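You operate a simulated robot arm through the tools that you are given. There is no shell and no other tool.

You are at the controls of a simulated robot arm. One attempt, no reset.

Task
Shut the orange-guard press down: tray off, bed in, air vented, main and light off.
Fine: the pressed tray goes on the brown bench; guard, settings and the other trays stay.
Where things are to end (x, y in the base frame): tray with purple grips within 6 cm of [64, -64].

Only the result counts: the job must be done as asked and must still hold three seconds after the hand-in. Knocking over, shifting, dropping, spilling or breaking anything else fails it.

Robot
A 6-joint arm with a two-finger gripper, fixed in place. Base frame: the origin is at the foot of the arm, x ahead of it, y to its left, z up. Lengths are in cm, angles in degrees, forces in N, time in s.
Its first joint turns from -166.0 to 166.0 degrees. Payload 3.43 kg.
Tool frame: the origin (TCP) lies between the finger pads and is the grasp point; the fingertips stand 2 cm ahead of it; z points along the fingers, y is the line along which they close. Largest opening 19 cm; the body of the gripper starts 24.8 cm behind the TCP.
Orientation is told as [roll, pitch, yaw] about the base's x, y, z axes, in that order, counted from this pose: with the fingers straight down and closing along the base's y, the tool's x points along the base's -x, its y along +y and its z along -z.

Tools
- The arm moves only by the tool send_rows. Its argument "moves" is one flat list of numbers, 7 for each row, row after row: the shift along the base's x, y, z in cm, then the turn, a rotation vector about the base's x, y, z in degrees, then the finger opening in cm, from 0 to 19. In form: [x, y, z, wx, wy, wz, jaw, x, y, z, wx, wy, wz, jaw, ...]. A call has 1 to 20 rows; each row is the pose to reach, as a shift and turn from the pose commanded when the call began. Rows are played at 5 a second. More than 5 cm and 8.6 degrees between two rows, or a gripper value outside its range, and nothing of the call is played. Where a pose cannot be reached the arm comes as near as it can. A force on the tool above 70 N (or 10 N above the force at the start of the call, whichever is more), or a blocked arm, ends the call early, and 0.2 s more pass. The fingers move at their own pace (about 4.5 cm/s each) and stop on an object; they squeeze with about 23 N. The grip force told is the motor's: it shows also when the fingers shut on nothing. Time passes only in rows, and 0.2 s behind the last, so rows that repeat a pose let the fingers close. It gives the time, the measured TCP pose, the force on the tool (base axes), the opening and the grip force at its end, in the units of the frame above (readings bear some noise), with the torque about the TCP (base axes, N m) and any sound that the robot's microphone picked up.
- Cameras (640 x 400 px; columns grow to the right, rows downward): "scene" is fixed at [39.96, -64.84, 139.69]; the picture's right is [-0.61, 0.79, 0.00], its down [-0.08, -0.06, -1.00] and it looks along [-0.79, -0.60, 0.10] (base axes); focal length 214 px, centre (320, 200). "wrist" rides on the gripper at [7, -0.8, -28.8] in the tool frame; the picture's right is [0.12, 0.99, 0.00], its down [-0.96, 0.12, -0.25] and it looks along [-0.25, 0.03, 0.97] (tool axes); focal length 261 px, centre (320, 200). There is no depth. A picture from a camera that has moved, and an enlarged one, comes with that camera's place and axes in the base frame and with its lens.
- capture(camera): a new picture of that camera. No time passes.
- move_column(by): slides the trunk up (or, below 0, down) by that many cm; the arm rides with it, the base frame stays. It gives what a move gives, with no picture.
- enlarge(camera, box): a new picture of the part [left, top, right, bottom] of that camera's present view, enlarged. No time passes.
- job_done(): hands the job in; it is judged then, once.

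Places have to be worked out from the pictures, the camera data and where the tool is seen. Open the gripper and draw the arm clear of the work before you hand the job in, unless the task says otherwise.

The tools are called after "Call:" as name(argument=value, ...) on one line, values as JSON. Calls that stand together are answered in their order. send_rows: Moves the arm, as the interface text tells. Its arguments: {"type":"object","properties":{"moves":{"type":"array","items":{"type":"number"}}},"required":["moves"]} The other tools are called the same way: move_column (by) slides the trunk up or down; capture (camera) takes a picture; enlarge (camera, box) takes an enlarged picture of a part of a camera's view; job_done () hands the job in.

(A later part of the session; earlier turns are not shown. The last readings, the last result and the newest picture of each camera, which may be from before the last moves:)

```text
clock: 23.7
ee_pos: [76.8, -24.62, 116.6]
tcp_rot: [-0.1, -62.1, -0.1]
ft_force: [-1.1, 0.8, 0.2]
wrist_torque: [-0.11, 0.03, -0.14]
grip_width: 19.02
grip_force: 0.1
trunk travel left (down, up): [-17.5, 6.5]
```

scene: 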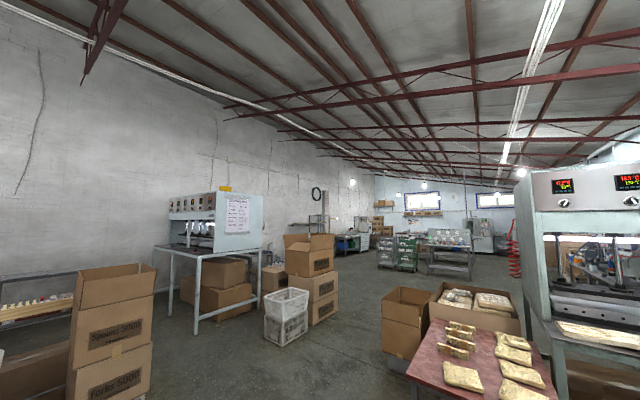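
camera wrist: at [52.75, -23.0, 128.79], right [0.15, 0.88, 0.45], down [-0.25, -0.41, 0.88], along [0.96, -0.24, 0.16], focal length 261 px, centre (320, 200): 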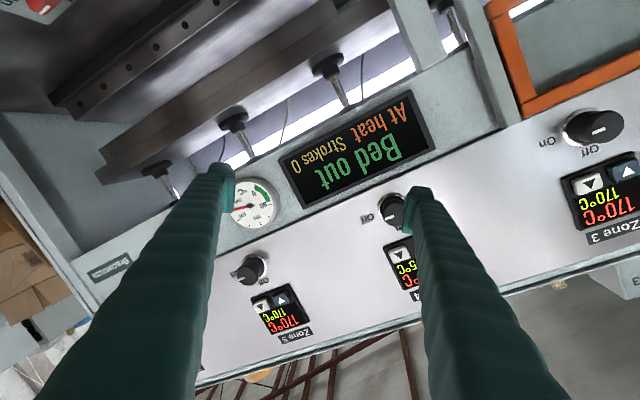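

Good, no flags. I continue the retrace: to tilt -50 at y -10, then tilt -25 at [67,-5,107.5].

Call:
send_rows(moves=[0, 3.7, -1, 0, 3, 0, 19, 0, 7.5, -2, 0, 6, 0, 19, 0, 11.2, -3, 0, 9, 0, 19, 0, 15, -4, 0, 12, 0, 19, -2, 16, -5, 0, 17, 0, 19, -4, 17, -6, 0, 22, 0, 19, -6, 18, -7, 0, 27, 0, 19, -8, 19, -8, 0, 32, 0, 19, -10, 20, -9, 0, 37, 0, 19])

```text
clock: 25.7
ee_pos: [66.69, -8.01, 106.47]
tcp_rot: [5.1, -28.6, -0.2]
ft_force: [-0.5, 0.2, 0.4]
wrist_torque: [0.02, -0.01, 0.0]
grip_width: 19.01
grip_force: 0.1
out of reach, approached as far as the arm can: row 6, 7, 8, 9
trunk travel left (down, up): [-17.5, 6.5]
```

The wrist took the wrong side of its stretched point again (roll +5° at the limit). I go back up to forward tilt and will then come down exactly in the arm's middle plane (y = 0, yaw 0), so the wrist passes straight through.

Call:
send_rows(moves=[2.5, -0.5, 1.5, -0.8, -5.4, -1, 19, 5, -1, 3, -1.6, -10.7, -2, 19, 7.5, -1.3, 4.5, -2.5, -16, -3, 19, 10.1, -1.7, 6, -3.3, -21.4, -3.9, 19, 10.1, -5.4, 7, -3.1, -24.5, -4, 19, 10.1, -9.1, 8, -2.9, -27.5, -4.2, 19, 10.1, -12.8, 9, -2.6, -30.5, -4.4, 19, 10.1, -16.6, 10, -2.4, -33.5, -4.5, 19])

```text
clock: 27.5
ee_pos: [76.92, -24.82, 116.58]
tcp_rot: [3.2, -62.2, -3.4]
ft_force: [0.1, 0.1, 0.8]
wrist_torque: [-0.03, 0.05, -0.07]
grip_width: 18.99
grip_force: 0.1
trunk travel left (down, up): [-17.5, 6.5]
```

Now on to tilt -82 in the plane y = 0.

Call:
send_rows(moves=[-0.8, 4.1, 0.9, -0.3, -3.3, 0, 19, -1.6, 8.3, 1.8, -0.5, -6.6, 0, 19, -2.5, 12.4, 2.7, -0.8, -9.9, 0, 19, -3.3, 16.5, 3.6, -1.1, -13.2, 0, 19, -4.1, 20.7, 4.5, -1.3, -16.5, 0, 19, -4.9, 24.8, 5.4, -1.6, -19.8, 0, 19])

```text
clock: 28.9
ee_pos: [71.95, 2.41, 121.81]
tcp_rot: [-42.3, -79.0, 45.6]
ft_force: [0.1, -3.8, 0.7]
wrist_torque: [0.32, 0.18, 0.65]
grip_width: 18.98
grip_force: 0.1
trunk travel left (down, up): [-17.5, 6.5]
```

The reading looks caught in motion; I hold still briefly and read again.

Call:
send_rows(moves=[0, 0, 0, 0, 0, 0, 19, 0, 0, 0, 0, 0, 0, 19, 0, 0, 0, 0, 0, 0, 19])

```text
clock: 29.7
ee_pos: [72.01, 0.13, 122.08]
tcp_rot: [0.3, -82.0, -0.6]
ft_force: [-0.5, 0.4, 0.1]
wrist_torque: [-0.01, -0.02, -0.02]
grip_width: 19.0
grip_force: 0.0
trunk travel left (down, up): [-17.5, 6.5]
```

At [72,0,122] with tilt -82. Now I bring the tool down in the middle plane, in small steps.

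Call:
send_rows(moves=[0, 0, 0, 0, 5, 0, 19, 0, 0, 0, 0, 10, 0, 19, 0, 0, 0, 0, 15, 0, 19, 0, 0, 0, 0, 20, 0, 19, 0, 0, 0, 0, 25, 0, 19, 0, 0, 0, 0, 30, 0, 19])

```text
clock: 31.1
ee_pos: [71.85, -0.03, 122.02]
tcp_rot: [-0.2, -52.0, -0.1]
ft_force: [-0.5, 0.0, 0.3]
wrist_torque: [0.0, -0.04, 0.0]
grip_width: 18.98
grip_force: 0.1
trunk travel left (down, up): [-17.5, 6.5]
```

Call:
send_rows(moves=[0, 0, 0, 0, 4, 0, 19, 0, 0, 0, 0, 8, 0, 19, 0, 0, 0, 0, 12, 0, 19, 0, 0, 0, 0, 16, 0, 19, 0, 0, 0, 0, 20, 0, 19, 0, 0, 0, 0, 25, 0, 19, 0, 0, 0, 0, 30, 0, 19])

```text
clock: 32.7
ee_pos: [71.9, -0.18, 122.14]
tcp_rot: [-0.2, -21.9, -0.1]
ft_force: [-0.2, 0.8, 0.4]
wrist_torque: [-0.01, -0.15, 0.0]
grip_width: 19.02
grip_force: 0.1
trunk travel left (down, up): [-17.5, 6.5]
```

That went cleanly: tilt -22, no roll. I now move across to the left grip, ahead of and above it, closing the fingers to 6 cm.

Call:
send_rows(moves=[1.5, 4, -3, 0, 0, 0, 16, 3, 8, -6, 0, 0, 0, 12, 4.5, 12, -9, 0, 0, 0, 9, 6, 15, -12, 0, 0, 0, 6, 6, 15, -12, 0, 0, 0, 6, 6, 15, -12, 0, 0, 0, 6])

Call:
capture(camera="wrist")

Call:
enlarge(camera="wrist", box=[230, 120, 430, 260])

```text
refused: row 1 steps farther than a row can; nothing moved
```

```text
taken
camera wrist: at [54.59, -0.76, 146.19], right [-0.11, 0.99, -0.05], down [0.8, 0.12, 0.59], along [0.59, 0.02, -0.81], focal length 261 px, centre (320, 200)
```

wrist: 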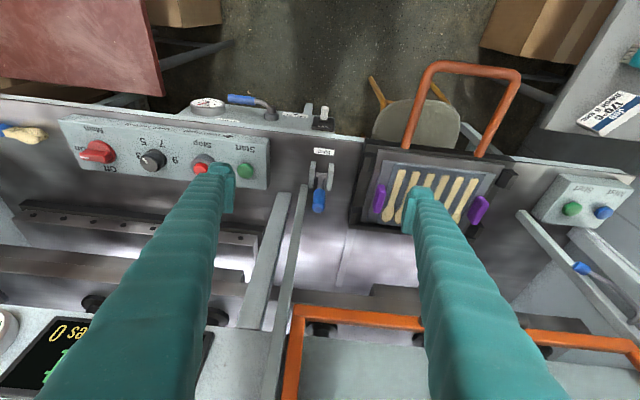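

```text
2.86 times, centred on (330, 190) of wrist
camera zoom: at [54.59, -0.76, 146.19], right [-0.11, 0.99, -0.05], down [0.8, 0.12, 0.59], along [0.59, 0.02, -0.81], focal length 745 px, centre (291, 229)
```

zoom: 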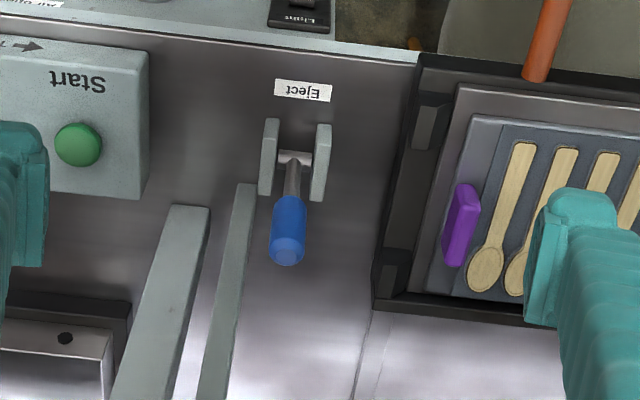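

That row was a touch over the step limit (nothing moved). I send the same way in smaller steps.

Call:
send_rows(moves=[1.2, 3.2, -2.4, 0, 0, 0, 16, 2.4, 6.4, -4.8, 0, 0, 0, 13, 3.6, 9.6, -7.2, 0, 0, 0, 10, 4.8, 12.6, -9.6, 0, 0, 0, 8, 6, 15, -12, 0, 0, 0, 6, 6, 15, -12, 0, 0, 0, 6, 6, 15, -12, 0, 0, 0, 6])

Call:
capture(camera="wrist")

Call:
enlarge(camera="wrist", box=[230, 130, 430, 270])

```text
clock: 34.3
ee_pos: [78.02, 15.1, 110.01]
tcp_rot: [-0.3, -22.0, 0.0]
ft_force: [0.3, -0.1, 0.0]
wrist_torque: [0.01, -0.01, 0.01]
grip_width: 6.03
grip_force: 0.0
trunk travel left (down, up): [-17.5, 6.5]
```

```text
taken
camera wrist: at [60.7, 14.33, 134.12], right [-0.11, 0.99, -0.05], down [0.8, 0.12, 0.59], along [0.59, 0.02, -0.81], focal length 261 px, centre (320, 200)
```

wrist: 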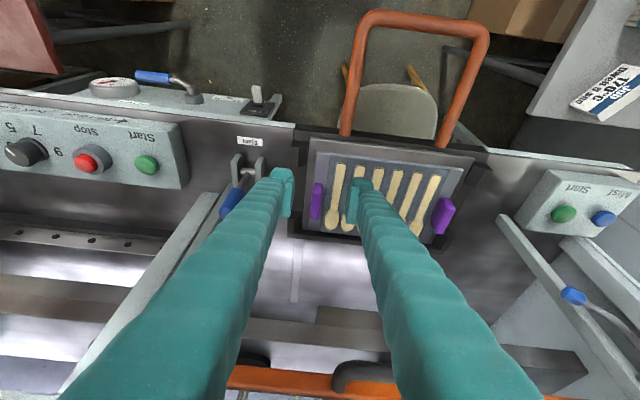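

```text
2.86 times, centred on (330, 200) of wrist
camera zoom: at [60.7, 14.33, 134.12], right [-0.11, 0.99, -0.05], down [0.8, 0.12, 0.59], along [0.59, 0.02, -0.81], focal length 745 px, centre (291, 200)
```

zoom: 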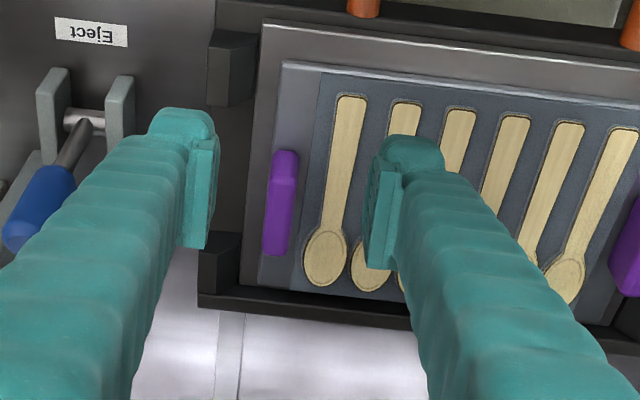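

The roll is gone and the grip lies between the fingers: centre near [90,14.7,94.5], about 2 cm thick and 7–8 cm long. I advance above it and descend to z 97 first.

Call:
send_rows(moves=[3, -0.1, -2, 0, 1, 0, 5.5, 6, -0.2, -4, 0, 2, 0, 5.5, 9, -0.3, -6, 0, 2, 0, 5.5, 12, -0.35, -8, 0, 2, 0, 5.5, 12, -0.35, -10, 0, 2, 0, 5.5, 12, -0.35, -12, 0, 2, 0, 5.5, 12, -0.35, -13, 0, 2, 0, 5.5])

Call:
capture(camera="wrist")

Call:
enlarge(camera="wrist", box=[240, 130, 400, 240])

```text
clock: 35.9
ee_pos: [90.03, 14.75, 96.99]
tcp_rot: [-0.2, -20.0, -0.1]
ft_force: [0.4, 0.1, -0.1]
wrist_torque: [-0.02, 0.03, -0.03]
grip_width: 5.5
grip_force: 0.2
trunk travel left (down, up): [-17.5, 6.5]
```

```text
taken
camera wrist: at [73.49, 13.95, 121.66], right [-0.11, 0.99, -0.04], down [0.82, 0.12, 0.56], along [0.56, 0.02, -0.83], focal length 261 px, centre (320, 200)
```

wrist: 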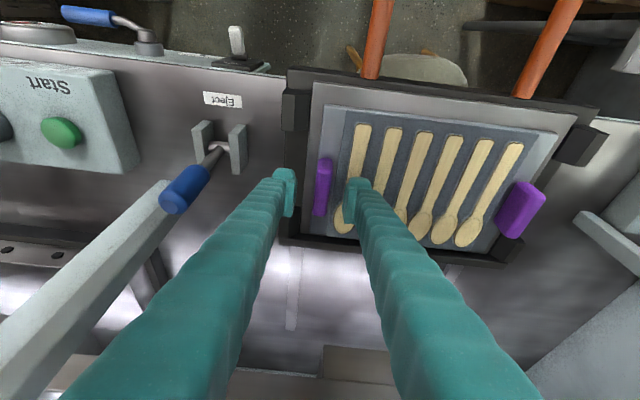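

```text
3.64 times, centred on (320, 185) of wrist
camera zoom: at [73.49, 13.95, 121.66], right [-0.11, 0.99, -0.04], down [0.82, 0.12, 0.56], along [0.56, 0.02, -0.83], focal length 948 px, centre (320, 254)
```

zoom: 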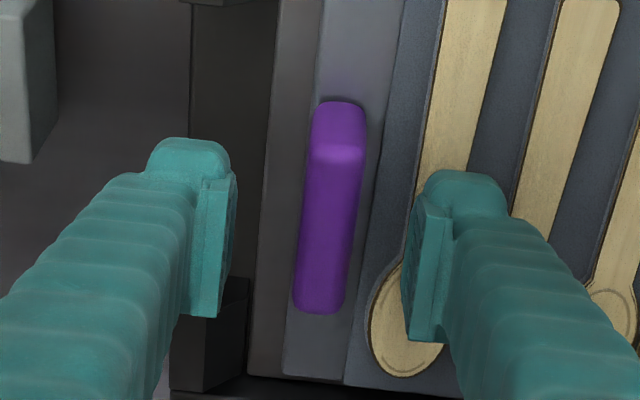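

The grip lies well between the pads. I descend slowly to z 95.4, watching the force.

Call:
send_rows(moves=[0, 0.1, -0.4, 0, 0, 0, 5.5, 0, 0.15, -0.8, 0, 0, 0, 5.5, 0, 0.2, -1.2, 0, 0, 0, 5.5, 0, 0.2, -1.6, 0, 0, 0, 5.5])

```text
clock: 36.9
ee_pos: [89.85, 14.88, 95.6]
tcp_rot: [-0.1, -20.1, -0.1]
ft_force: [-0.2, 1.0, 9.5]
wrist_torque: [0.31, 0.08, 0.06]
grip_width: 5.49
grip_force: 0.0
trunk travel left (down, up): [-17.5, 6.5]
```

The inner fingertip just touches the tray surface (9.5 N up). I lift 0.4 cm and close the fingers on the grip.

Call:
send_rows(moves=[0, 0, 0.4, 0, 0, 0, 5.5, 0, 0, 0.5, 0, 0, 0, 3, 0, 0, 0.5, 0, 0, 0, 0, 0, 0, 0.5, 0, 0, 0, 0, 0, 0, 0.5, 0, 0, 0, 0, 0, 0, 0.5, 0, 0, 0, 0])

Call:
enlarge(camera="wrist", box=[240, 100, 560, 300])

```text
clock: 38.3
ee_pos: [89.87, 14.89, 95.89]
tcp_rot: [-0.3, -19.9, 0.0]
ft_force: [-0.7, 0.9, 0.6]
wrist_torque: [-0.01, 0.01, 0.05]
grip_width: 1.7
grip_force: 22.9
trunk travel left (down, up): [-17.5, 6.5]
```

```text
2.00 times, centred on (400, 200) of wrist
camera zoom: at [73.48, 14.12, 120.6], right [-0.11, 0.99, -0.04], down [0.82, 0.12, 0.56], along [0.56, 0.02, -0.83], focal length 521 px, centre (160, 200)
```

zoom: 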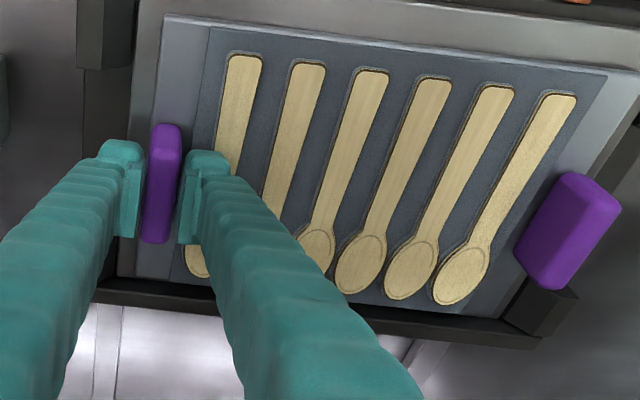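

The fingers hold the grip (1.7 cm thick, 23 N). Now a small test lift of 0.6 cm to feel whether the tray is free.

Call:
send_rows(moves=[0, 0, 0.2, 0, 0, 0, 0, 0, 0, 0.4, 0, 0, 0, 0, 0, 0, 0.6, 0, 0, 0, 0, 0, 0, 0.6, 0, 0, 0, 0])

Call:
enlarge(camera="wrist", box=[240, 100, 560, 300])

```text
clock: 39.3
ee_pos: [90.0, 14.93, 96.46]
tcp_rot: [-0.3, -20.0, -0.2]
ft_force: [0.2, 0.3, -2.1]
wrist_torque: [-0.01, 0.12, 0.08]
grip_width: 1.69
grip_force: 22.8
trunk travel left (down, up): [-17.5, 6.5]
```

```text
2.00 times, centred on (400, 200) of wrist
camera zoom: at [73.49, 14.15, 121.17], right [-0.11, 0.99, -0.04], down [0.82, 0.12, 0.56], along [0.56, 0.02, -0.83], focal length 521 px, centre (160, 200)
```

zoom: 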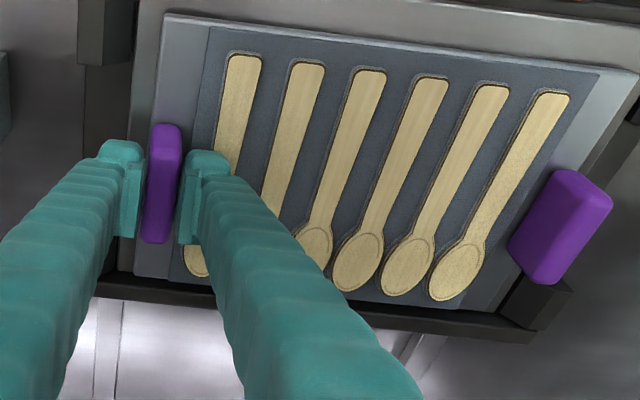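

Only about 2 N: the left end came up, the right end still rests. The tray is free; I lift on slowly to 2 cm and watch whether the far end follows.

Call:
send_rows(moves=[0, 0, 0.3, 0, 0, 0, 0, 0, 0, 0.6, 0, 0, 0, 0, 0, 0, 0.9, 0, 0, 0, 0, 0, 0, 1.2, 0, 0, 0, 0, 0, 0, 1.2, 0, 0, 0, 0])

Call:
enlarge(camera="wrist", box=[240, 100, 560, 300])

```text
clock: 40.5
ee_pos: [89.91, 14.93, 97.75]
tcp_rot: [-0.3, -20.0, -0.1]
ft_force: [-0.5, 0.7, -2.1]
wrist_torque: [-0.11, 0.1, 0.1]
grip_width: 1.75
grip_force: 22.9
trunk travel left (down, up): [-17.5, 6.5]
```

```text
2.00 times, centred on (400, 200) of wrist
camera zoom: at [73.48, 14.12, 122.43], right [-0.11, 0.99, -0.04], down [0.82, 0.12, 0.56], along [0.56, 0.02, -0.83], focal length 521 px, centre (160, 200)
```

zoom: 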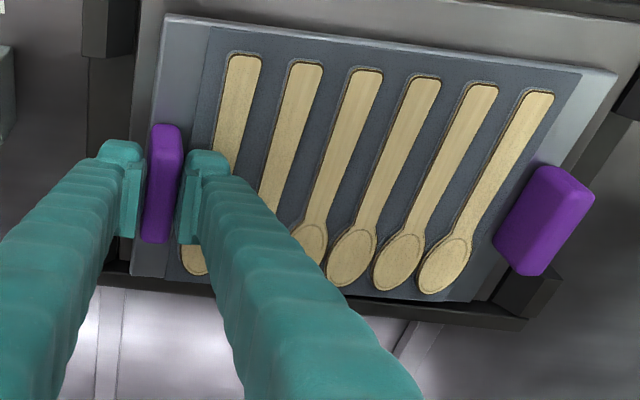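

The far end stays down: the grip is turning in the pads (torque only 0.1 Nm), so one grip alone will not hold the tray level like this. I look closely at how much of the grip the pads cover.

Call:
enlarge(camera="wrist", box=[270, 140, 370, 240])

```text
4.00 times, centred on (320, 190) of wrist
camera zoom: at [73.48, 14.12, 122.43], right [-0.11, 0.99, -0.04], down [0.82, 0.12, 0.56], along [0.56, 0.02, -0.83], focal length 1043 px, centre (320, 240)
```

zoom: 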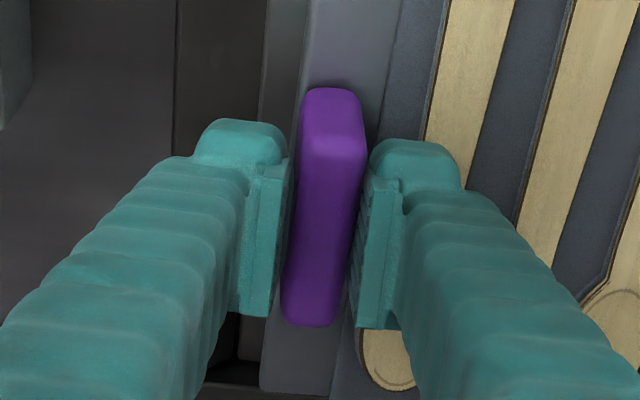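

The grip is about 3 cm high and the pads cover it, so the sag is the pads yielding to the tray's tilting moment. I roll the tool about x by +12° to preload the grip against the sag, and read the torque.

Call:
send_rows(moves=[0, 0, 0, 4, 0, 0, 0, 0, 0, 0, 8, 0, 0, 0, 0, 0, 0, 12, 0, 0, 0, 0, 0, 0, 12, 0, 0, 0])

Call:
enlarge(camera="wrist", box=[240, 80, 560, 280])

```text
clock: 41.5
ee_pos: [89.88, 14.88, 97.66]
tcp_rot: [12.6, -19.5, -4.5]
ft_force: [0.5, 0.4, -3.4]
wrist_torque: [-0.36, 0.0, 0.01]
grip_width: 1.78
grip_force: 23.2
trunk travel left (down, up): [-17.5, 6.5]
```

```text
2.00 times, centred on (400, 180) of wrist
camera zoom: at [73.5, 9.0, 121.69], right [-0.11, 0.98, 0.16], down [0.82, 0.0, 0.57], along [0.56, 0.2, -0.8], focal length 521 px, centre (160, 240)
```

zoom: 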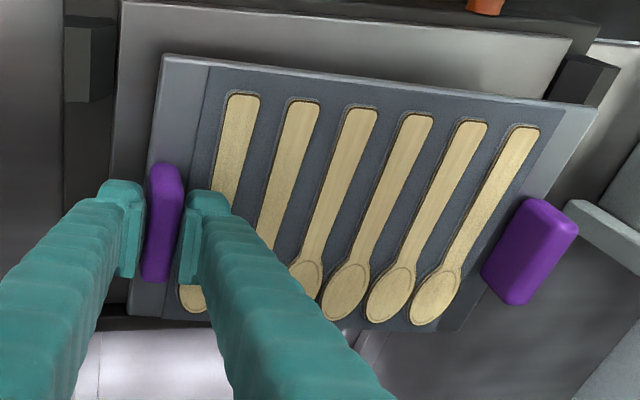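

Torque rose to 0.36 Nm and the lift force to 3.4 N, so the far end is nearly or fully up. I roll 4° more and lift 1.5 cm to check.

Call:
send_rows(moves=[0, 0, 0.2, 2, 0, 0, 0, 0, 0, 0.5, 4, 0, 0, 0, 0, 0, 1, 4, 0, 0, 0, 0, 0, 1.5, 4, 0, 0, 0, 0, 0, 1.5, 4, 0, 0, 0])

Call:
capture(camera="wrist")

Call:
enlarge(camera="wrist", box=[240, 80, 560, 280])

```text
clock: 42.7
ee_pos: [90.05, 14.88, 99.23]
tcp_rot: [16.6, -19.2, -5.8]
ft_force: [-0.5, -0.3, -3.5]
wrist_torque: [-0.38, 0.02, 0.01]
grip_width: 1.77
grip_force: 23.0
trunk travel left (down, up): [-17.5, 6.5]
```

```text
taken
camera wrist: at [73.48, 7.33, 122.76], right [-0.11, 0.97, 0.23], down [0.82, -0.04, 0.57], along [0.56, 0.25, -0.79], focal length 261 px, centre (320, 200)
```

wrist: 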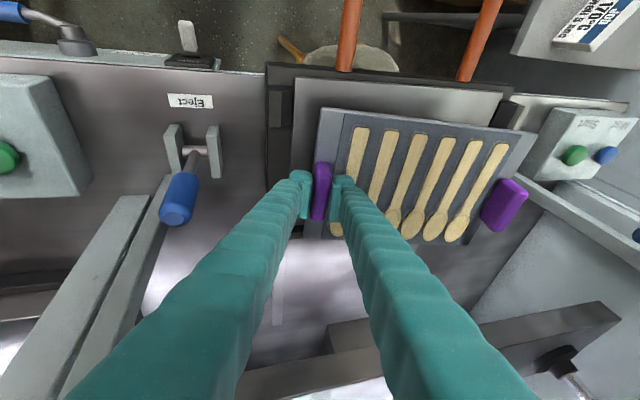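

```text
2.00 times, centred on (400, 180) of wrist
camera zoom: at [73.48, 7.33, 122.76], right [-0.11, 0.97, 0.23], down [0.82, -0.04, 0.57], along [0.56, 0.25, -0.79], focal length 521 px, centre (160, 240)
```

zoom: 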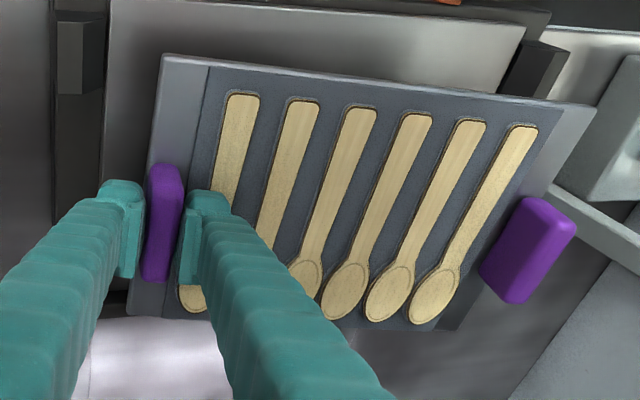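

The tray is fully carried now (3.5 N, 0.38 Nm) and firm in the fingers; from the picture the far end stands about 8° too high. I level it by rolling back 8° while lifting to z 104.

Call:
send_rows(moves=[0, 0, 0.8, -1.5, 0, 0, 0, 0, 0, 1.6, -3, 0, 0, 0, 0, 0, 2.4, -4.5, 0, 0, 0, 0, 0, 3.2, -6, 0, 0, 0, 0, 0, 4.2, -7, 0, 0, 0, 0, 0, 5.2, -8, 0, 0, 0, 0, 0, 5.2, -8, 0, 0, 0])

Call:
capture(camera="wrist")

Call:
enlarge(camera="wrist", box=[240, 80, 560, 280])

```text
clock: 44.3
ee_pos: [89.99, 14.88, 104.32]
tcp_rot: [8.2, -19.7, -3.0]
ft_force: [0.7, -0.4, -2.4]
wrist_torque: [-0.33, 0.0, -0.02]
grip_width: 1.75
grip_force: 23.5
trunk travel left (down, up): [-17.5, 6.5]
```

```text
taken
camera wrist: at [73.52, 10.72, 128.75], right [-0.11, 0.99, 0.09], down [0.82, 0.04, 0.57], along [0.56, 0.14, -0.82], focal length 261 px, centre (320, 200)
```

wrist: 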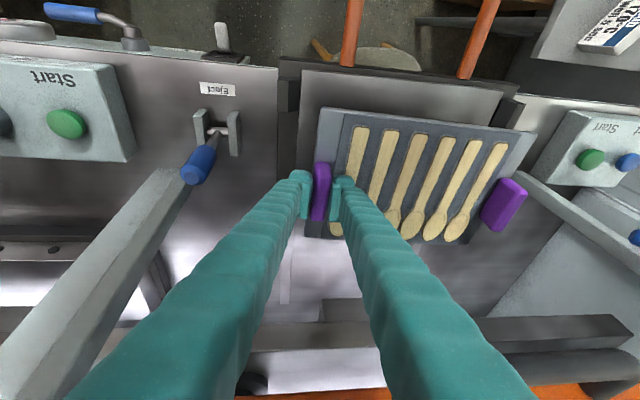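

```text
2.00 times, centred on (400, 180) of wrist
camera zoom: at [73.52, 10.72, 128.75], right [-0.11, 0.99, 0.09], down [0.82, 0.04, 0.57], along [0.56, 0.14, -0.82], focal length 521 px, centre (160, 240)
```

zoom: 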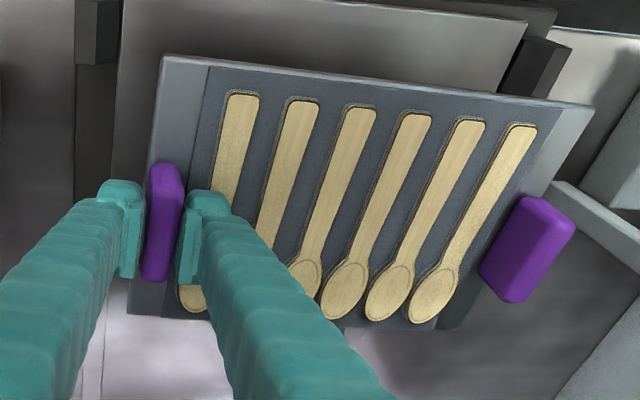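

The tray hangs level and steady. I draw it straight back toward the robot, out from under the guard.

Call:
send_rows(moves=[-1.5, 0, 0.3, 0, 0, 0, 0, -4, 0, 0.6, 0, 0, 0, 0, -6.5, 0, 0.9, 0, 0, 0, 0, -9, 0, 1.2, 0, 0, 0, 0, -11.5, 0, 1.5, 0, 0, 0, 0, -14, -0.5, 1.8, 0, 0, 0, 0, -16.5, -1.5, 2, 0, 0, 0, 0, -19, -3, 2, 0, 0, 0, 0, -21, -5, 2, 0, 0, 0, 0, -22.5, -7.5, 2, 0, 0, 0, 0, -23.5, -10, 2, 0, 0, 0, 0, -24, -13, 2, 0, 0, 0, 0, -24, -16, 2, 0, 0, 0, 0, -24, -18.5, 2, 0, 0, 0, 0, -24, -20, 2, 0, 0, 0, 0])

Call:
capture(camera="wrist")

```text
clock: 47.5
ee_pos: [65.97, -5.05, 106.47]
tcp_rot: [8.2, -19.8, -3.0]
ft_force: [0.0, 0.5, -3.1]
wrist_torque: [-0.41, 0.06, 0.0]
grip_width: 1.79
grip_force: 23.2
trunk travel left (down, up): [-17.5, 6.5]
```

```text
taken
camera wrist: at [49.49, -9.29, 130.73], right [-0.11, 0.99, 0.09], down [0.82, 0.04, 0.57], along [0.56, 0.14, -0.81], focal length 261 px, centre (320, 200)
```

wrist: 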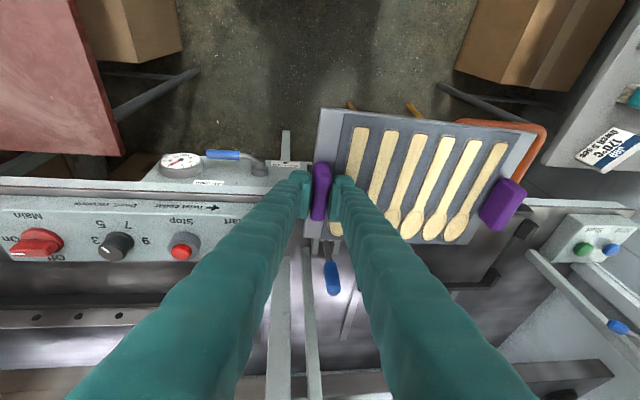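

The tray rides steadily. I go on to the left (toward -y) at the same height.

Call:
send_rows(moves=[0, -2, 0, 0, 0, 0, 0, 0, -4.5, 0, 0, 0, 0, 0, 0, -7.5, 0, 0, 0, 0, 0, 0, -10.5, 0, 0, 0, 0, 0, 0, -13.5, 0, 0, 0, 0, 0, 0, -16.5, 0, 0, 0, 0, 0, 0, -19.5, 0, 0, 0, 0, 0, 0, -22.5, 0, 0, 0, 0, 0, 0, -25.5, 0, 0, 0, 0, 0, 0, -28.5, 0, 0, 0, 0, 0, 0, -31.5, 0, 0, 0, 0, 0, 0, -34, 0, 0, 0, 0, 0, 0, -35.5, 0, 0, 0, 0, 0])

Call:
capture(camera="wrist")

```text
clock: 50.3
ee_pos: [65.95, -40.57, 106.31]
tcp_rot: [8.2, -19.9, -3.0]
ft_force: [-0.3, 0.4, -2.6]
wrist_torque: [-0.38, 0.03, 0.0]
grip_width: 1.8
grip_force: 23.0
trunk travel left (down, up): [-17.5, 6.5]
```

```text
taken
camera wrist: at [49.47, -44.84, 130.77], right [-0.11, 0.99, 0.09], down [0.82, 0.04, 0.57], along [0.56, 0.14, -0.81], focal length 261 px, centre (320, 200)
```

wrist: 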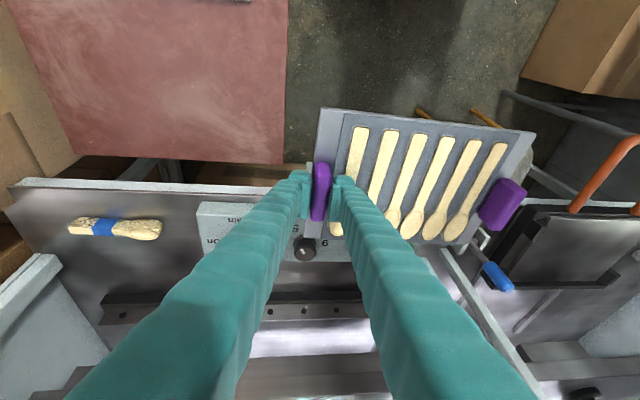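

Tray centre is 12.2 cm to the right (+y) of the TCP and level. The bench spans y -89 to -45 with its edge at x 78, z 74. I go on toward [64,-62] and look again before lowering.

Call:
send_rows(moves=[0, -2, 0, 0, 0, 0, 0, -0.2, -4.5, 0, 0, 0, 0, 0, -0.4, -7.5, 0, 0, 0, 0, 0, -0.7, -10.5, 0, 0, 0, 0, 0, -1, -13.5, 0, 0, 0, 0, 0, -1.3, -16.5, 0, 0, 0, 0, 0, -1.6, -19.5, 0, 0, 0, 0, 0, -1.8, -21.5, 0, 0, 0, 0, 0, -2, -23, 0, 0, 0, 0, 0])

Call:
capture(camera="wrist")

```text
clock: 52.3
ee_pos: [63.81, -63.67, 106.31]
tcp_rot: [8.2, -19.7, -3.0]
ft_force: [0.3, -0.6, -2.5]
wrist_torque: [-0.43, 0.03, -0.02]
grip_width: 1.8
grip_force: 22.9
trunk travel left (down, up): [-17.5, 6.5]
```

```text
taken
camera wrist: at [47.44, -67.87, 130.72], right [-0.11, 0.99, 0.09], down [0.82, 0.04, 0.57], along [0.56, 0.14, -0.82], focal length 261 px, centre (320, 200)
```

wrist: 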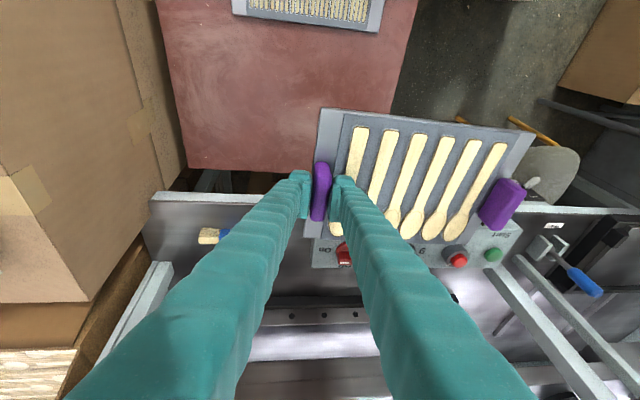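

To the left of the bench stands a tall stack of boxes; I must know its place before going on. I enlarge it, then move only a little farther and look again.

Call:
enlarge(camera="wrist", box=[0, 0, 260, 320])

Call:
send_rows(moves=[0, -1.5, 0, 0, 0, 0, 0, -0.1, -3.5, 0, 0, 0, 0, 0, -0.2, -5, 0, 0, 0, 0, 0, -0.2, -6, 0, 0, 0, 0, 0])

Call:
enlarge(camera="wrist", box=[0, 0, 260, 320])

Call:
capture(camera="wrist")

```text
1.25 times, centred on (130, 160) of wrist
camera zoom: at [47.44, -67.87, 130.72], right [-0.11, 0.99, 0.09], down [0.82, 0.04, 0.57], along [0.56, 0.14, -0.82], focal length 326 px, centre (558, 250)
```

zoom: 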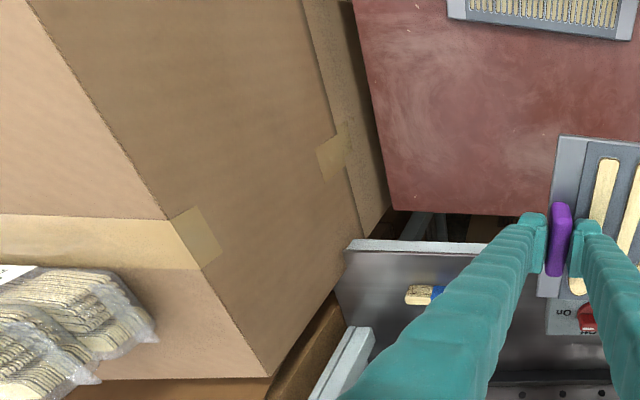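

```text
clock: 53.3
ee_pos: [63.75, -69.69, 106.41]
tcp_rot: [8.2, -19.8, -3.0]
ft_force: [0.3, 0.1, -3.1]
wrist_torque: [-0.4, 0.05, -0.02]
grip_width: 1.77
grip_force: 23.1
trunk travel left (down, up): [-17.5, 6.5]
```

```text
1.25 times, centred on (130, 160) of wrist
camera zoom: at [47.3, -73.83, 130.69], right [-0.11, 0.99, 0.09], down [0.82, 0.04, 0.57], along [0.56, 0.14, -0.81], focal length 326 px, centre (558, 250)
```

zoom: 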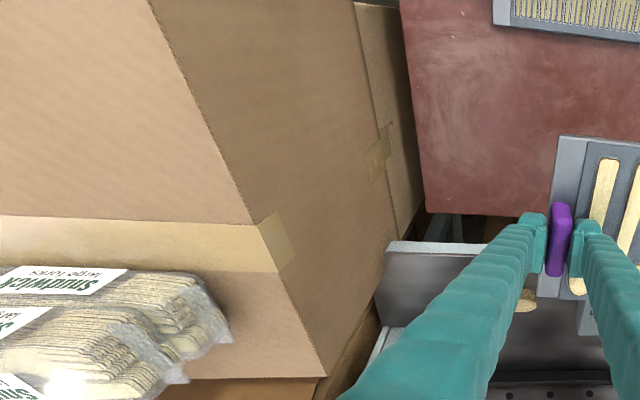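

```text
taken
camera wrist: at [47.3, -73.83, 130.69], right [-0.11, 0.99, 0.09], down [0.82, 0.04, 0.57], along [0.56, 0.14, -0.81], focal length 261 px, centre (320, 200)
```

wrist: 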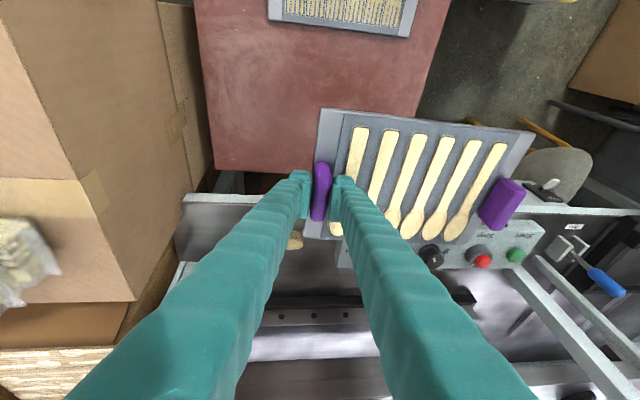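

The box stack's face is at y -94.5 with its top at z 106, which leaves about 8 cm beside the gripper. I move to TCP y -74.7 and lower to z 84.

Call:
send_rows(moves=[0, -1.5, -0.5, 0, 0, 0, 0, 0, -3.5, -1.5, 0, 0, 0, 0, 0, -5, -3, 0, 0, 0, 0, 0, -5, -5.5, 0, 0, 0, 0, 0, -5, -8, 0, 0, 0, 0, 0, -5, -10.5, 0, 0, 0, 0, 0, -5, -13, 0, 0, 0, 0, 0, -5, -15.5, 0, 0, 0, 0, 0, -5, -18, 0, 0, 0, 0, 0, -5, -20, 0, 0, 0, 0, 0, -5, -21.5, 0, 0, 0, 0, 0, -5, -22.4, 0, 0, 0, 0, 0, -5, -22.4, 0, 0, 0, 0])

Call:
capture(camera="wrist")

```text
clock: 56.1
ee_pos: [63.85, -74.68, 83.87]
tcp_rot: [8.4, -19.8, -3.1]
ft_force: [0.3, 0.0, -2.8]
wrist_torque: [-0.35, 0.02, -0.02]
grip_width: 1.79
grip_force: 22.7
trunk travel left (down, up): [-17.5, 6.5]
```

```text
taken
camera wrist: at [47.27, -78.84, 108.35], right [-0.11, 0.99, 0.09], down [0.82, 0.04, 0.57], along [0.56, 0.14, -0.81], focal length 261 px, centre (320, 200)
```

wrist: 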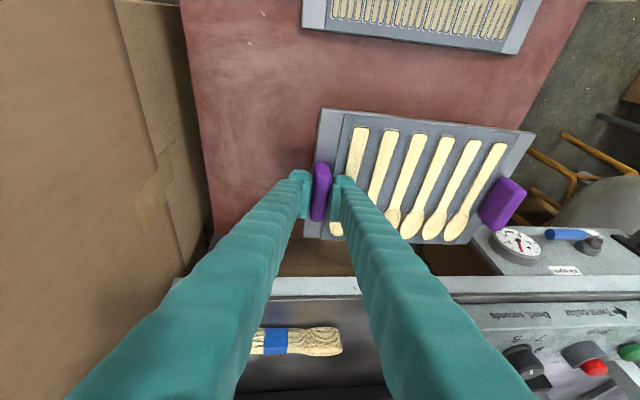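

All clear around. I lower slowly now, expecting touch near z 78.

Call:
send_rows(moves=[0, 0, -1, 0, 0, 0, 0, 0, 0, -2, 0, 0, 0, 0, 0, 0, -3, 0, 0, 0, 0, 0, 0, -3.8, 0, 0, 0, 0, 0, 0, -4.4, 0, 0, 0, 0, 0, 0, -4.4, 0, 0, 0, 0])

```text
clock: 57.5
ee_pos: [63.74, -74.68, 79.63]
tcp_rot: [8.2, -19.9, -3.0]
ft_force: [-0.3, -0.2, -3.1]
wrist_torque: [-0.35, 0.03, 0.02]
grip_width: 1.76
grip_force: 23.2
trunk travel left (down, up): [-17.5, 6.5]
```

Call:
send_rows(moves=[0, 0, -0.3, 0, 0, 0, 0, 0, 0, -0.6, 0, 0, 0, 0, 0, 0, -0.9, 0, 0, 0, 0, 0, 0, -1.2, 0, 0, 0, 0, 0, 0, -1.2, 0, 0, 0, 0])

Call:
enlarge(camera="wrist", box=[240, 60, 560, 260])

```text
clock: 58.7
ee_pos: [63.61, -74.76, 78.28]
tcp_rot: [8.3, -19.9, -3.0]
ft_force: [0.3, -0.6, -2.6]
wrist_torque: [-0.35, 0.03, 0.0]
grip_width: 1.77
grip_force: 23.2
trunk travel left (down, up): [-17.5, 6.5]
```

```text
2.00 times, centred on (400, 160) of wrist
camera zoom: at [47.27, -78.9, 102.69], right [-0.11, 0.99, 0.09], down [0.82, 0.04, 0.57], along [0.56, 0.14, -0.81], focal length 521 px, centre (160, 280)
```

zoom: 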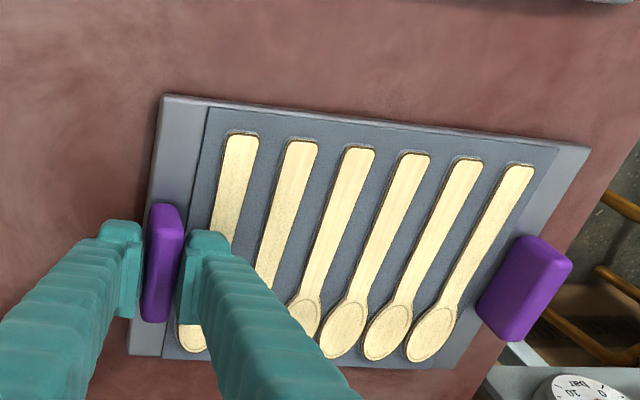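

No contact yet; I continue in small steps.

Call:
send_rows(moves=[0, 0, -0.25, 0, 0, 0, 0, 0, 0, -0.5, 0, 0, 0, 0, 0, 0, -0.75, 0, 0, 0, 0, 0, 0, -1, 0, 0, 0, 0, 0, 0, -1, 0, 0, 0, 0])

```text
clock: 59.9
ee_pos: [63.8, -74.74, 77.44]
tcp_rot: [8.2, -19.9, -2.9]
ft_force: [3.0, -2.8, 20.9]
wrist_torque: [-0.54, 0.32, -0.46]
grip_width: 1.84
grip_force: 23.0
trunk travel left (down, up): [-17.5, 6.5]
```

The tray's left edge is down on the bench (21 N). I ease up 0.2 cm and roll 2° back to set the right end down too, before opening.

Call:
send_rows(moves=[0, 0, 0.15, 0, 0, 0, 0, 0, 0, 0.2, -1, 0, 0, 0, 0, 0, 0.2, -2, 0, 0, 0, 0, 0, 0.2, -3, 0, 0, 0, 0, 0, 0.2, -3, 0, 0, 0])

Call:
enlarge(camera="wrist", box=[240, 60, 560, 260])

```text
clock: 61.1
ee_pos: [63.77, -74.68, 77.53]
tcp_rot: [5.1, -19.9, -2.0]
ft_force: [0.0, 0.6, -3.0]
wrist_torque: [-0.33, 0.0, 0.05]
grip_width: 1.75
grip_force: 23.2
trunk travel left (down, up): [-17.5, 6.5]
```

```text
2.00 times, centred on (400, 160) of wrist
camera zoom: at [47.27, -77.58, 102.05], right [-0.11, 0.99, 0.04], down [0.82, 0.07, 0.57], along [0.56, 0.1, -0.82], focal length 521 px, centre (160, 280)
```

zoom: 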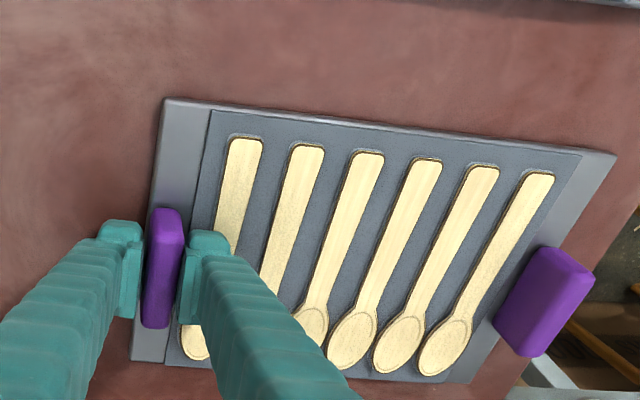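

The tray hangs level just off the bench. I lower 0.2 cm to touch, then open the fingers.

Call:
send_rows(moves=[0, 0, -0.1, 0, 0, 0, 0, 0, 0, -0.2, 0, 0, 0, 0, 0, 0, -0.2, 0, 0, 0, 0])

```text
clock: 61.9
ee_pos: [63.8, -74.73, 77.43]
tcp_rot: [5.1, -20.0, -1.9]
ft_force: [-0.8, 1.1, 4.3]
wrist_torque: [-0.27, 0.75, -0.01]
grip_width: 1.74
grip_force: 22.8
trunk travel left (down, up): [-17.5, 6.5]
```

Light contact along the near edge. I open the fingers.

Call:
send_rows(moves=[0, 0, 0, 0, 0, 0, 2.5, 0, 0, 0, 0, 0, 0, 4, 0, 0, 0, 0, 0, 0, 5, 0, 0, 0, 0, 0, 0, 5])

Call:
enlarge(camera="wrist", box=[240, 60, 560, 260])

```text
clock: 62.9
ee_pos: [63.83, -74.74, 77.29]
tcp_rot: [5.1, -19.9, -1.8]
ft_force: [-0.7, -0.5, -0.5]
wrist_torque: [0.01, 0.0, -0.02]
grip_width: 5.0
grip_force: 0.0
trunk travel left (down, up): [-17.5, 6.5]
```

```text
2.00 times, centred on (400, 160) of wrist
camera zoom: at [47.27, -77.58, 101.93], right [-0.11, 0.99, 0.04], down [0.82, 0.07, 0.57], along [0.56, 0.1, -0.82], focal length 521 px, centre (160, 280)
```

zoom: 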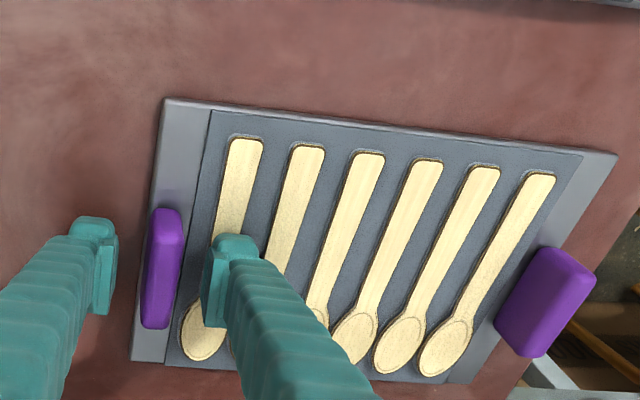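

The tray rests on the bench, centre about [64,-62.3]. I lift straight up off it and level the tool.

Call:
send_rows(moves=[0, 0, 1, 0, 0, 0, 5, 0, -0.2, 2.5, 0, 0, 0, 5, 0, -0.4, 4.5, 0, 0, 0, 5, 0, -0.4, 8, 0, 0, 0, 5, 0, -0.4, 12, -1, 0, 0, 5, 0, -0.4, 16, -2, 0, 0, 5, 0, 0, 20, -3, 0, 0, 5, 0, 1, 24, -4, 0, 0, 5, 0, 2, 28, -5, 0, 0, 5, 0, 4, 30, -5, 0, 0, 5])

Call:
capture(camera="wrist")

```text
clock: 65.1
ee_pos: [63.67, -70.66, 107.3]
tcp_rot: [-0.3, -20.0, -0.1]
ft_force: [-0.4, -0.4, -0.8]
wrist_torque: [0.1, 0.01, 0.05]
grip_width: 4.98
grip_force: 0.0
trunk travel left (down, up): [-17.5, 6.5]
```

```text
taken
camera wrist: at [47.2, -71.39, 131.98], right [-0.11, 0.99, -0.04], down [0.82, 0.12, 0.56], along [0.56, 0.02, -0.83], focal length 261 px, centre (320, 200)
```

wrist: 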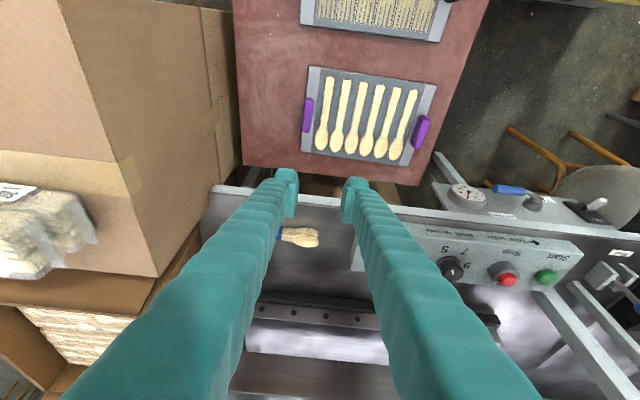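

The tray sits well at about [64,-63] on the bench. Next is the bed: I travel back to the front of the orange bed handle with the fingers closed.

Call:
send_rows(moves=[-0.4, 4.8, 0, 0, 0, 0, 4, -0.8, 9.6, 0, 0, 0, 0, 3, -1.2, 14.4, 0, 0, 0, 0, 2, -1.6, 19.2, 0, 0, 0, 0, 1, -2, 24, 0, 0, 0, 0, 0.3, -2.4, 28.8, 0, 0, 0, 0, 0.3, -2.8, 33.6, 0, 0, 0, 0, 0.3, -3.2, 38.4, 0, 0, 0, 0, 0.3, -3.6, 43.2, 0, 0, 0, 0, 0.3, -4, 48, 0, 0, 0, 0, 0.3, -4.4, 52.8, 0, 0, 0, 0, 0.3, -4.8, 57.6, 0, 0, 0, 0, 0.3, -5.2, 62.4, 0, 0, 0, 0, 0.3, -5.6, 67.2, 0, 0, 0, 0, 0.3, -6, 72, 0, 0, 0, 0, 0.3, -6.4, 76.8, 0, 0, 0, 0, 0.3, -6.8, 81.6, 0, 0, 0, 0, 0.3, -7.2, 86.4, 0, 0, 0, 0, 0.3, -7.6, 91.2, 0, 0, 0, 0, 0.3, -8, 96, 0, 0, 0, 0, 0.3])

Call:
capture(camera="wrist")

```text
clock: 69.3
ee_pos: [55.74, 25.27, 107.47]
tcp_rot: [-0.2, -20.0, -0.1]
ft_force: [-0.4, -0.8, -0.1]
wrist_torque: [0.11, -0.03, 0.03]
grip_width: 0.02
grip_force: 23.0
trunk travel left (down, up): [-17.5, 6.5]
```

```text
taken
camera wrist: at [39.19, 24.59, 132.19], right [-0.11, 0.99, -0.04], down [0.82, 0.11, 0.56], along [0.56, 0.02, -0.83], focal length 261 px, centre (320, 200)
```

wrist: 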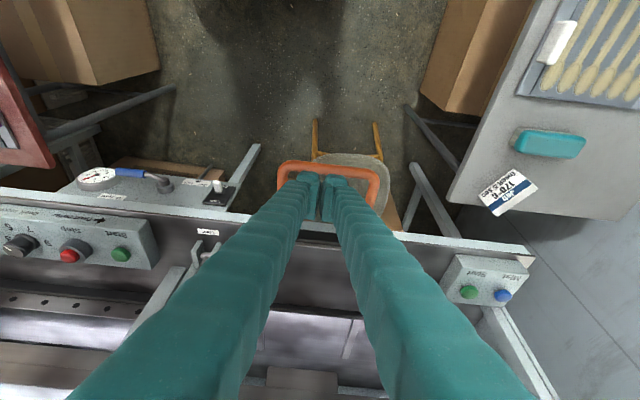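

The handle bar is at x 60–61, y 18–35, z 91, centre y 26.8. I descend in front of it at x 55.5 and then press it inward.

Call:
send_rows(moves=[0, 0.5, -3, 0, 0, 0, 0.3, 0, 1, -6, 0, 0, 0, 0.3, 0, 1.5, -9, 0, 0, 0, 0.3, 0, 1.5, -12, 0, 0, 0, 0.3, 0, 1.5, -14.5, 0, 0, 0, 0.3, 0, 1.5, -16, 0, 0, 0, 0.3, 0, 1.5, -16, 0, 0, 0, 0.3])

Call:
capture(camera="wrist")

Call:
enlarge(camera="wrist", box=[240, 120, 400, 240])

```text
clock: 70.9
ee_pos: [55.83, 26.9, 91.37]
tcp_rot: [-0.2, -20.0, -0.1]
ft_force: [0.3, 0.0, -0.9]
wrist_torque: [0.0, 0.04, 0.01]
grip_width: 0.01
grip_force: 23.3
trunk travel left (down, up): [-17.5, 6.5]
```

```text
taken
camera wrist: at [39.28, 26.15, 116.09], right [-0.11, 0.99, -0.04], down [0.82, 0.12, 0.56], along [0.56, 0.02, -0.83], focal length 261 px, centre (320, 200)
```

wrist: 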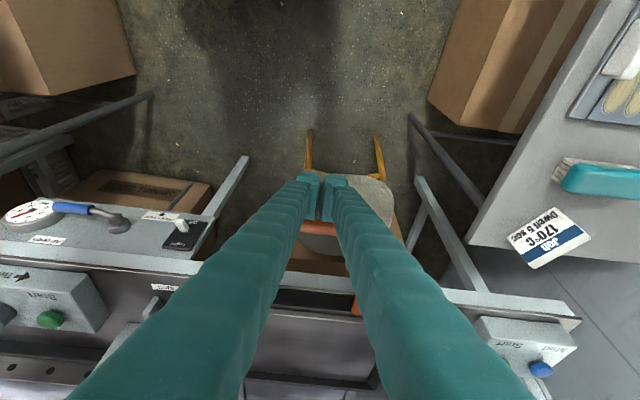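

```text
3.33 times, centred on (320, 180) of wrist
camera zoom: at [39.28, 26.15, 116.09], right [-0.11, 0.99, -0.04], down [0.82, 0.12, 0.56], along [0.56, 0.02, -0.83], focal length 869 px, centre (320, 267)
```

zoom: 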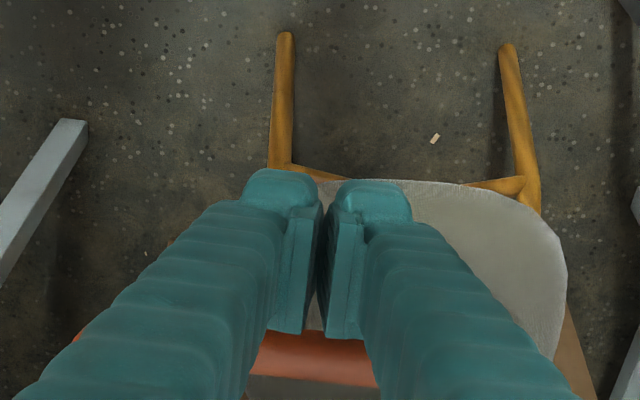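

The fingers stand before the bar. I push in +x at 5 cm/s, first 8 cm, watching the force.

Call:
send_rows(moves=[1, 0, 0, 0, 0, 0, 0.3, 2, 0, 0, 0, 0, 0, 0.3, 3, 0, 0, 0, 0, 0, 0.3, 4, 0, 0, 0, 0, 0, 0.3, 5, 0, 0, 0, 0, 0, 0.3, 6, 0, 0, 0, 0, 0, 0.3, 7, 0, 0, 0, 0, 0, 0.3, 8, 0, 0, 0, 0, 0, 0.3])

Call:
capture(camera="wrist")

```text
clock: 72.7
ee_pos: [63.82, 26.8, 91.35]
tcp_rot: [-0.2, -20.1, -0.1]
ft_force: [0.2, 1.5, 0.5]
wrist_torque: [0.01, -0.02, 0.01]
grip_width: 0.01
grip_force: 22.9
trunk travel left (down, up): [-17.5, 6.5]
```

```text
taken
camera wrist: at [47.3, 26.11, 116.14], right [-0.11, 0.99, -0.04], down [0.82, 0.12, 0.56], along [0.56, 0.02, -0.83], focal length 261 px, centre (320, 200)
```

wrist: 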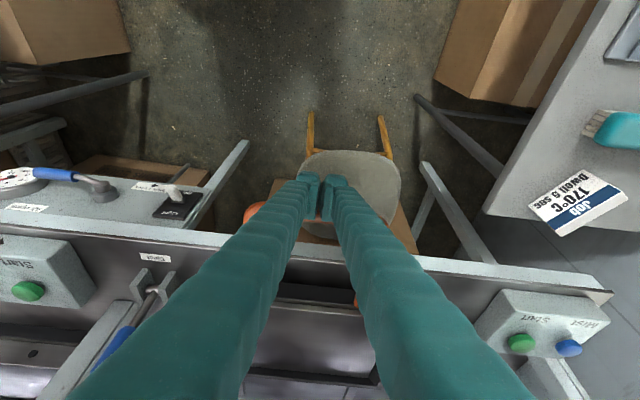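

The handle moved about 7 cm with hardly any resistance. I go on pushing until a stop is felt.

Call:
send_rows(moves=[1, 0, 0, 0, 0, 0, 0.3, 2, 0, 0, 0, 0, 0, 0.3, 3, 0, 0, 0, 0, 0, 0.3, 4, 0, 0, 0, 0, 0, 0.3, 5, 0, 0, 0, 0, 0, 0.3, 6, 0, 0, 0, 0, 0, 0.3, 7, 0, 0, 0, 0, 0, 0.3, 8, 0, 0, 0, 0, 0, 0.3, 9, 0, 0, 0, 0, 0, 0.3, 10, 0, 0, 0, 0, 0, 0.3])

Call:
capture(camera="wrist")

```text
clock: 74.9
ee_pos: [73.74, 26.83, 91.51]
tcp_rot: [-0.3, -20.0, 0.0]
ft_force: [0.2, -0.2, 0.0]
wrist_torque: [0.03, -0.05, -0.01]
grip_width: 0.02
grip_force: 22.8
trunk travel left (down, up): [-17.5, 6.5]
```

```text
taken
camera wrist: at [57.28, 26.11, 116.17], right [-0.11, 0.99, -0.05], down [0.82, 0.11, 0.56], along [0.56, 0.02, -0.83], focal length 261 px, centre (320, 200)
```

wrist: 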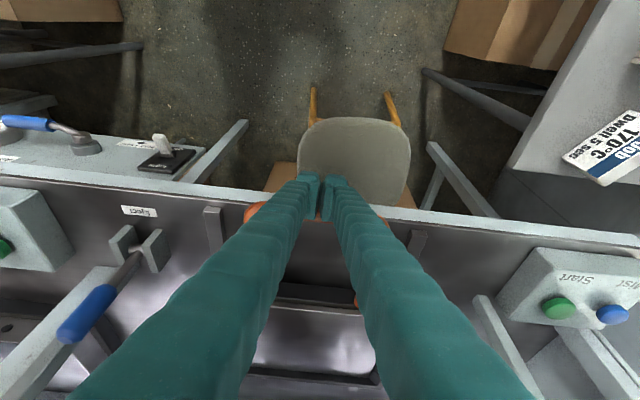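

No stop yet and the way is free; I push on.

Call:
send_rows(moves=[1, 0, 0, 0, 0, 0, 0.3, 2, 0, 0, 0, 0, 0, 0.3, 3, 0, 0, 0, 0, 0, 0.3, 4, 0, 0, 0, 0, 0, 0.3, 5, 0, 0, 0, 0, 0, 0.3, 6, 0, 0, 0, 0, 0, 0.3, 7, 0, 0, 0, 0, 0, 0.3, 8, 0, 0, 0, 0, 0, 0.3])

Call:
capture(camera="wrist")

```text
clock: 76.7
ee_pos: [81.79, 26.9, 91.46]
tcp_rot: [-0.3, -20.2, -0.1]
ft_force: [0.1, -0.1, 0.3]
wrist_torque: [0.02, 0.01, 0.0]
grip_width: 0.0
grip_force: 23.1
trunk travel left (down, up): [-17.5, 6.5]
```

```text
taken
camera wrist: at [65.26, 26.1, 116.12], right [-0.11, 0.99, -0.04], down [0.82, 0.12, 0.56], along [0.56, 0.02, -0.83], focal length 261 px, centre (320, 200)
```

wrist: 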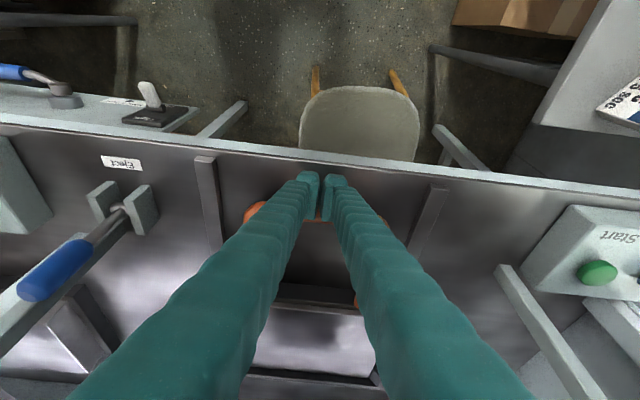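

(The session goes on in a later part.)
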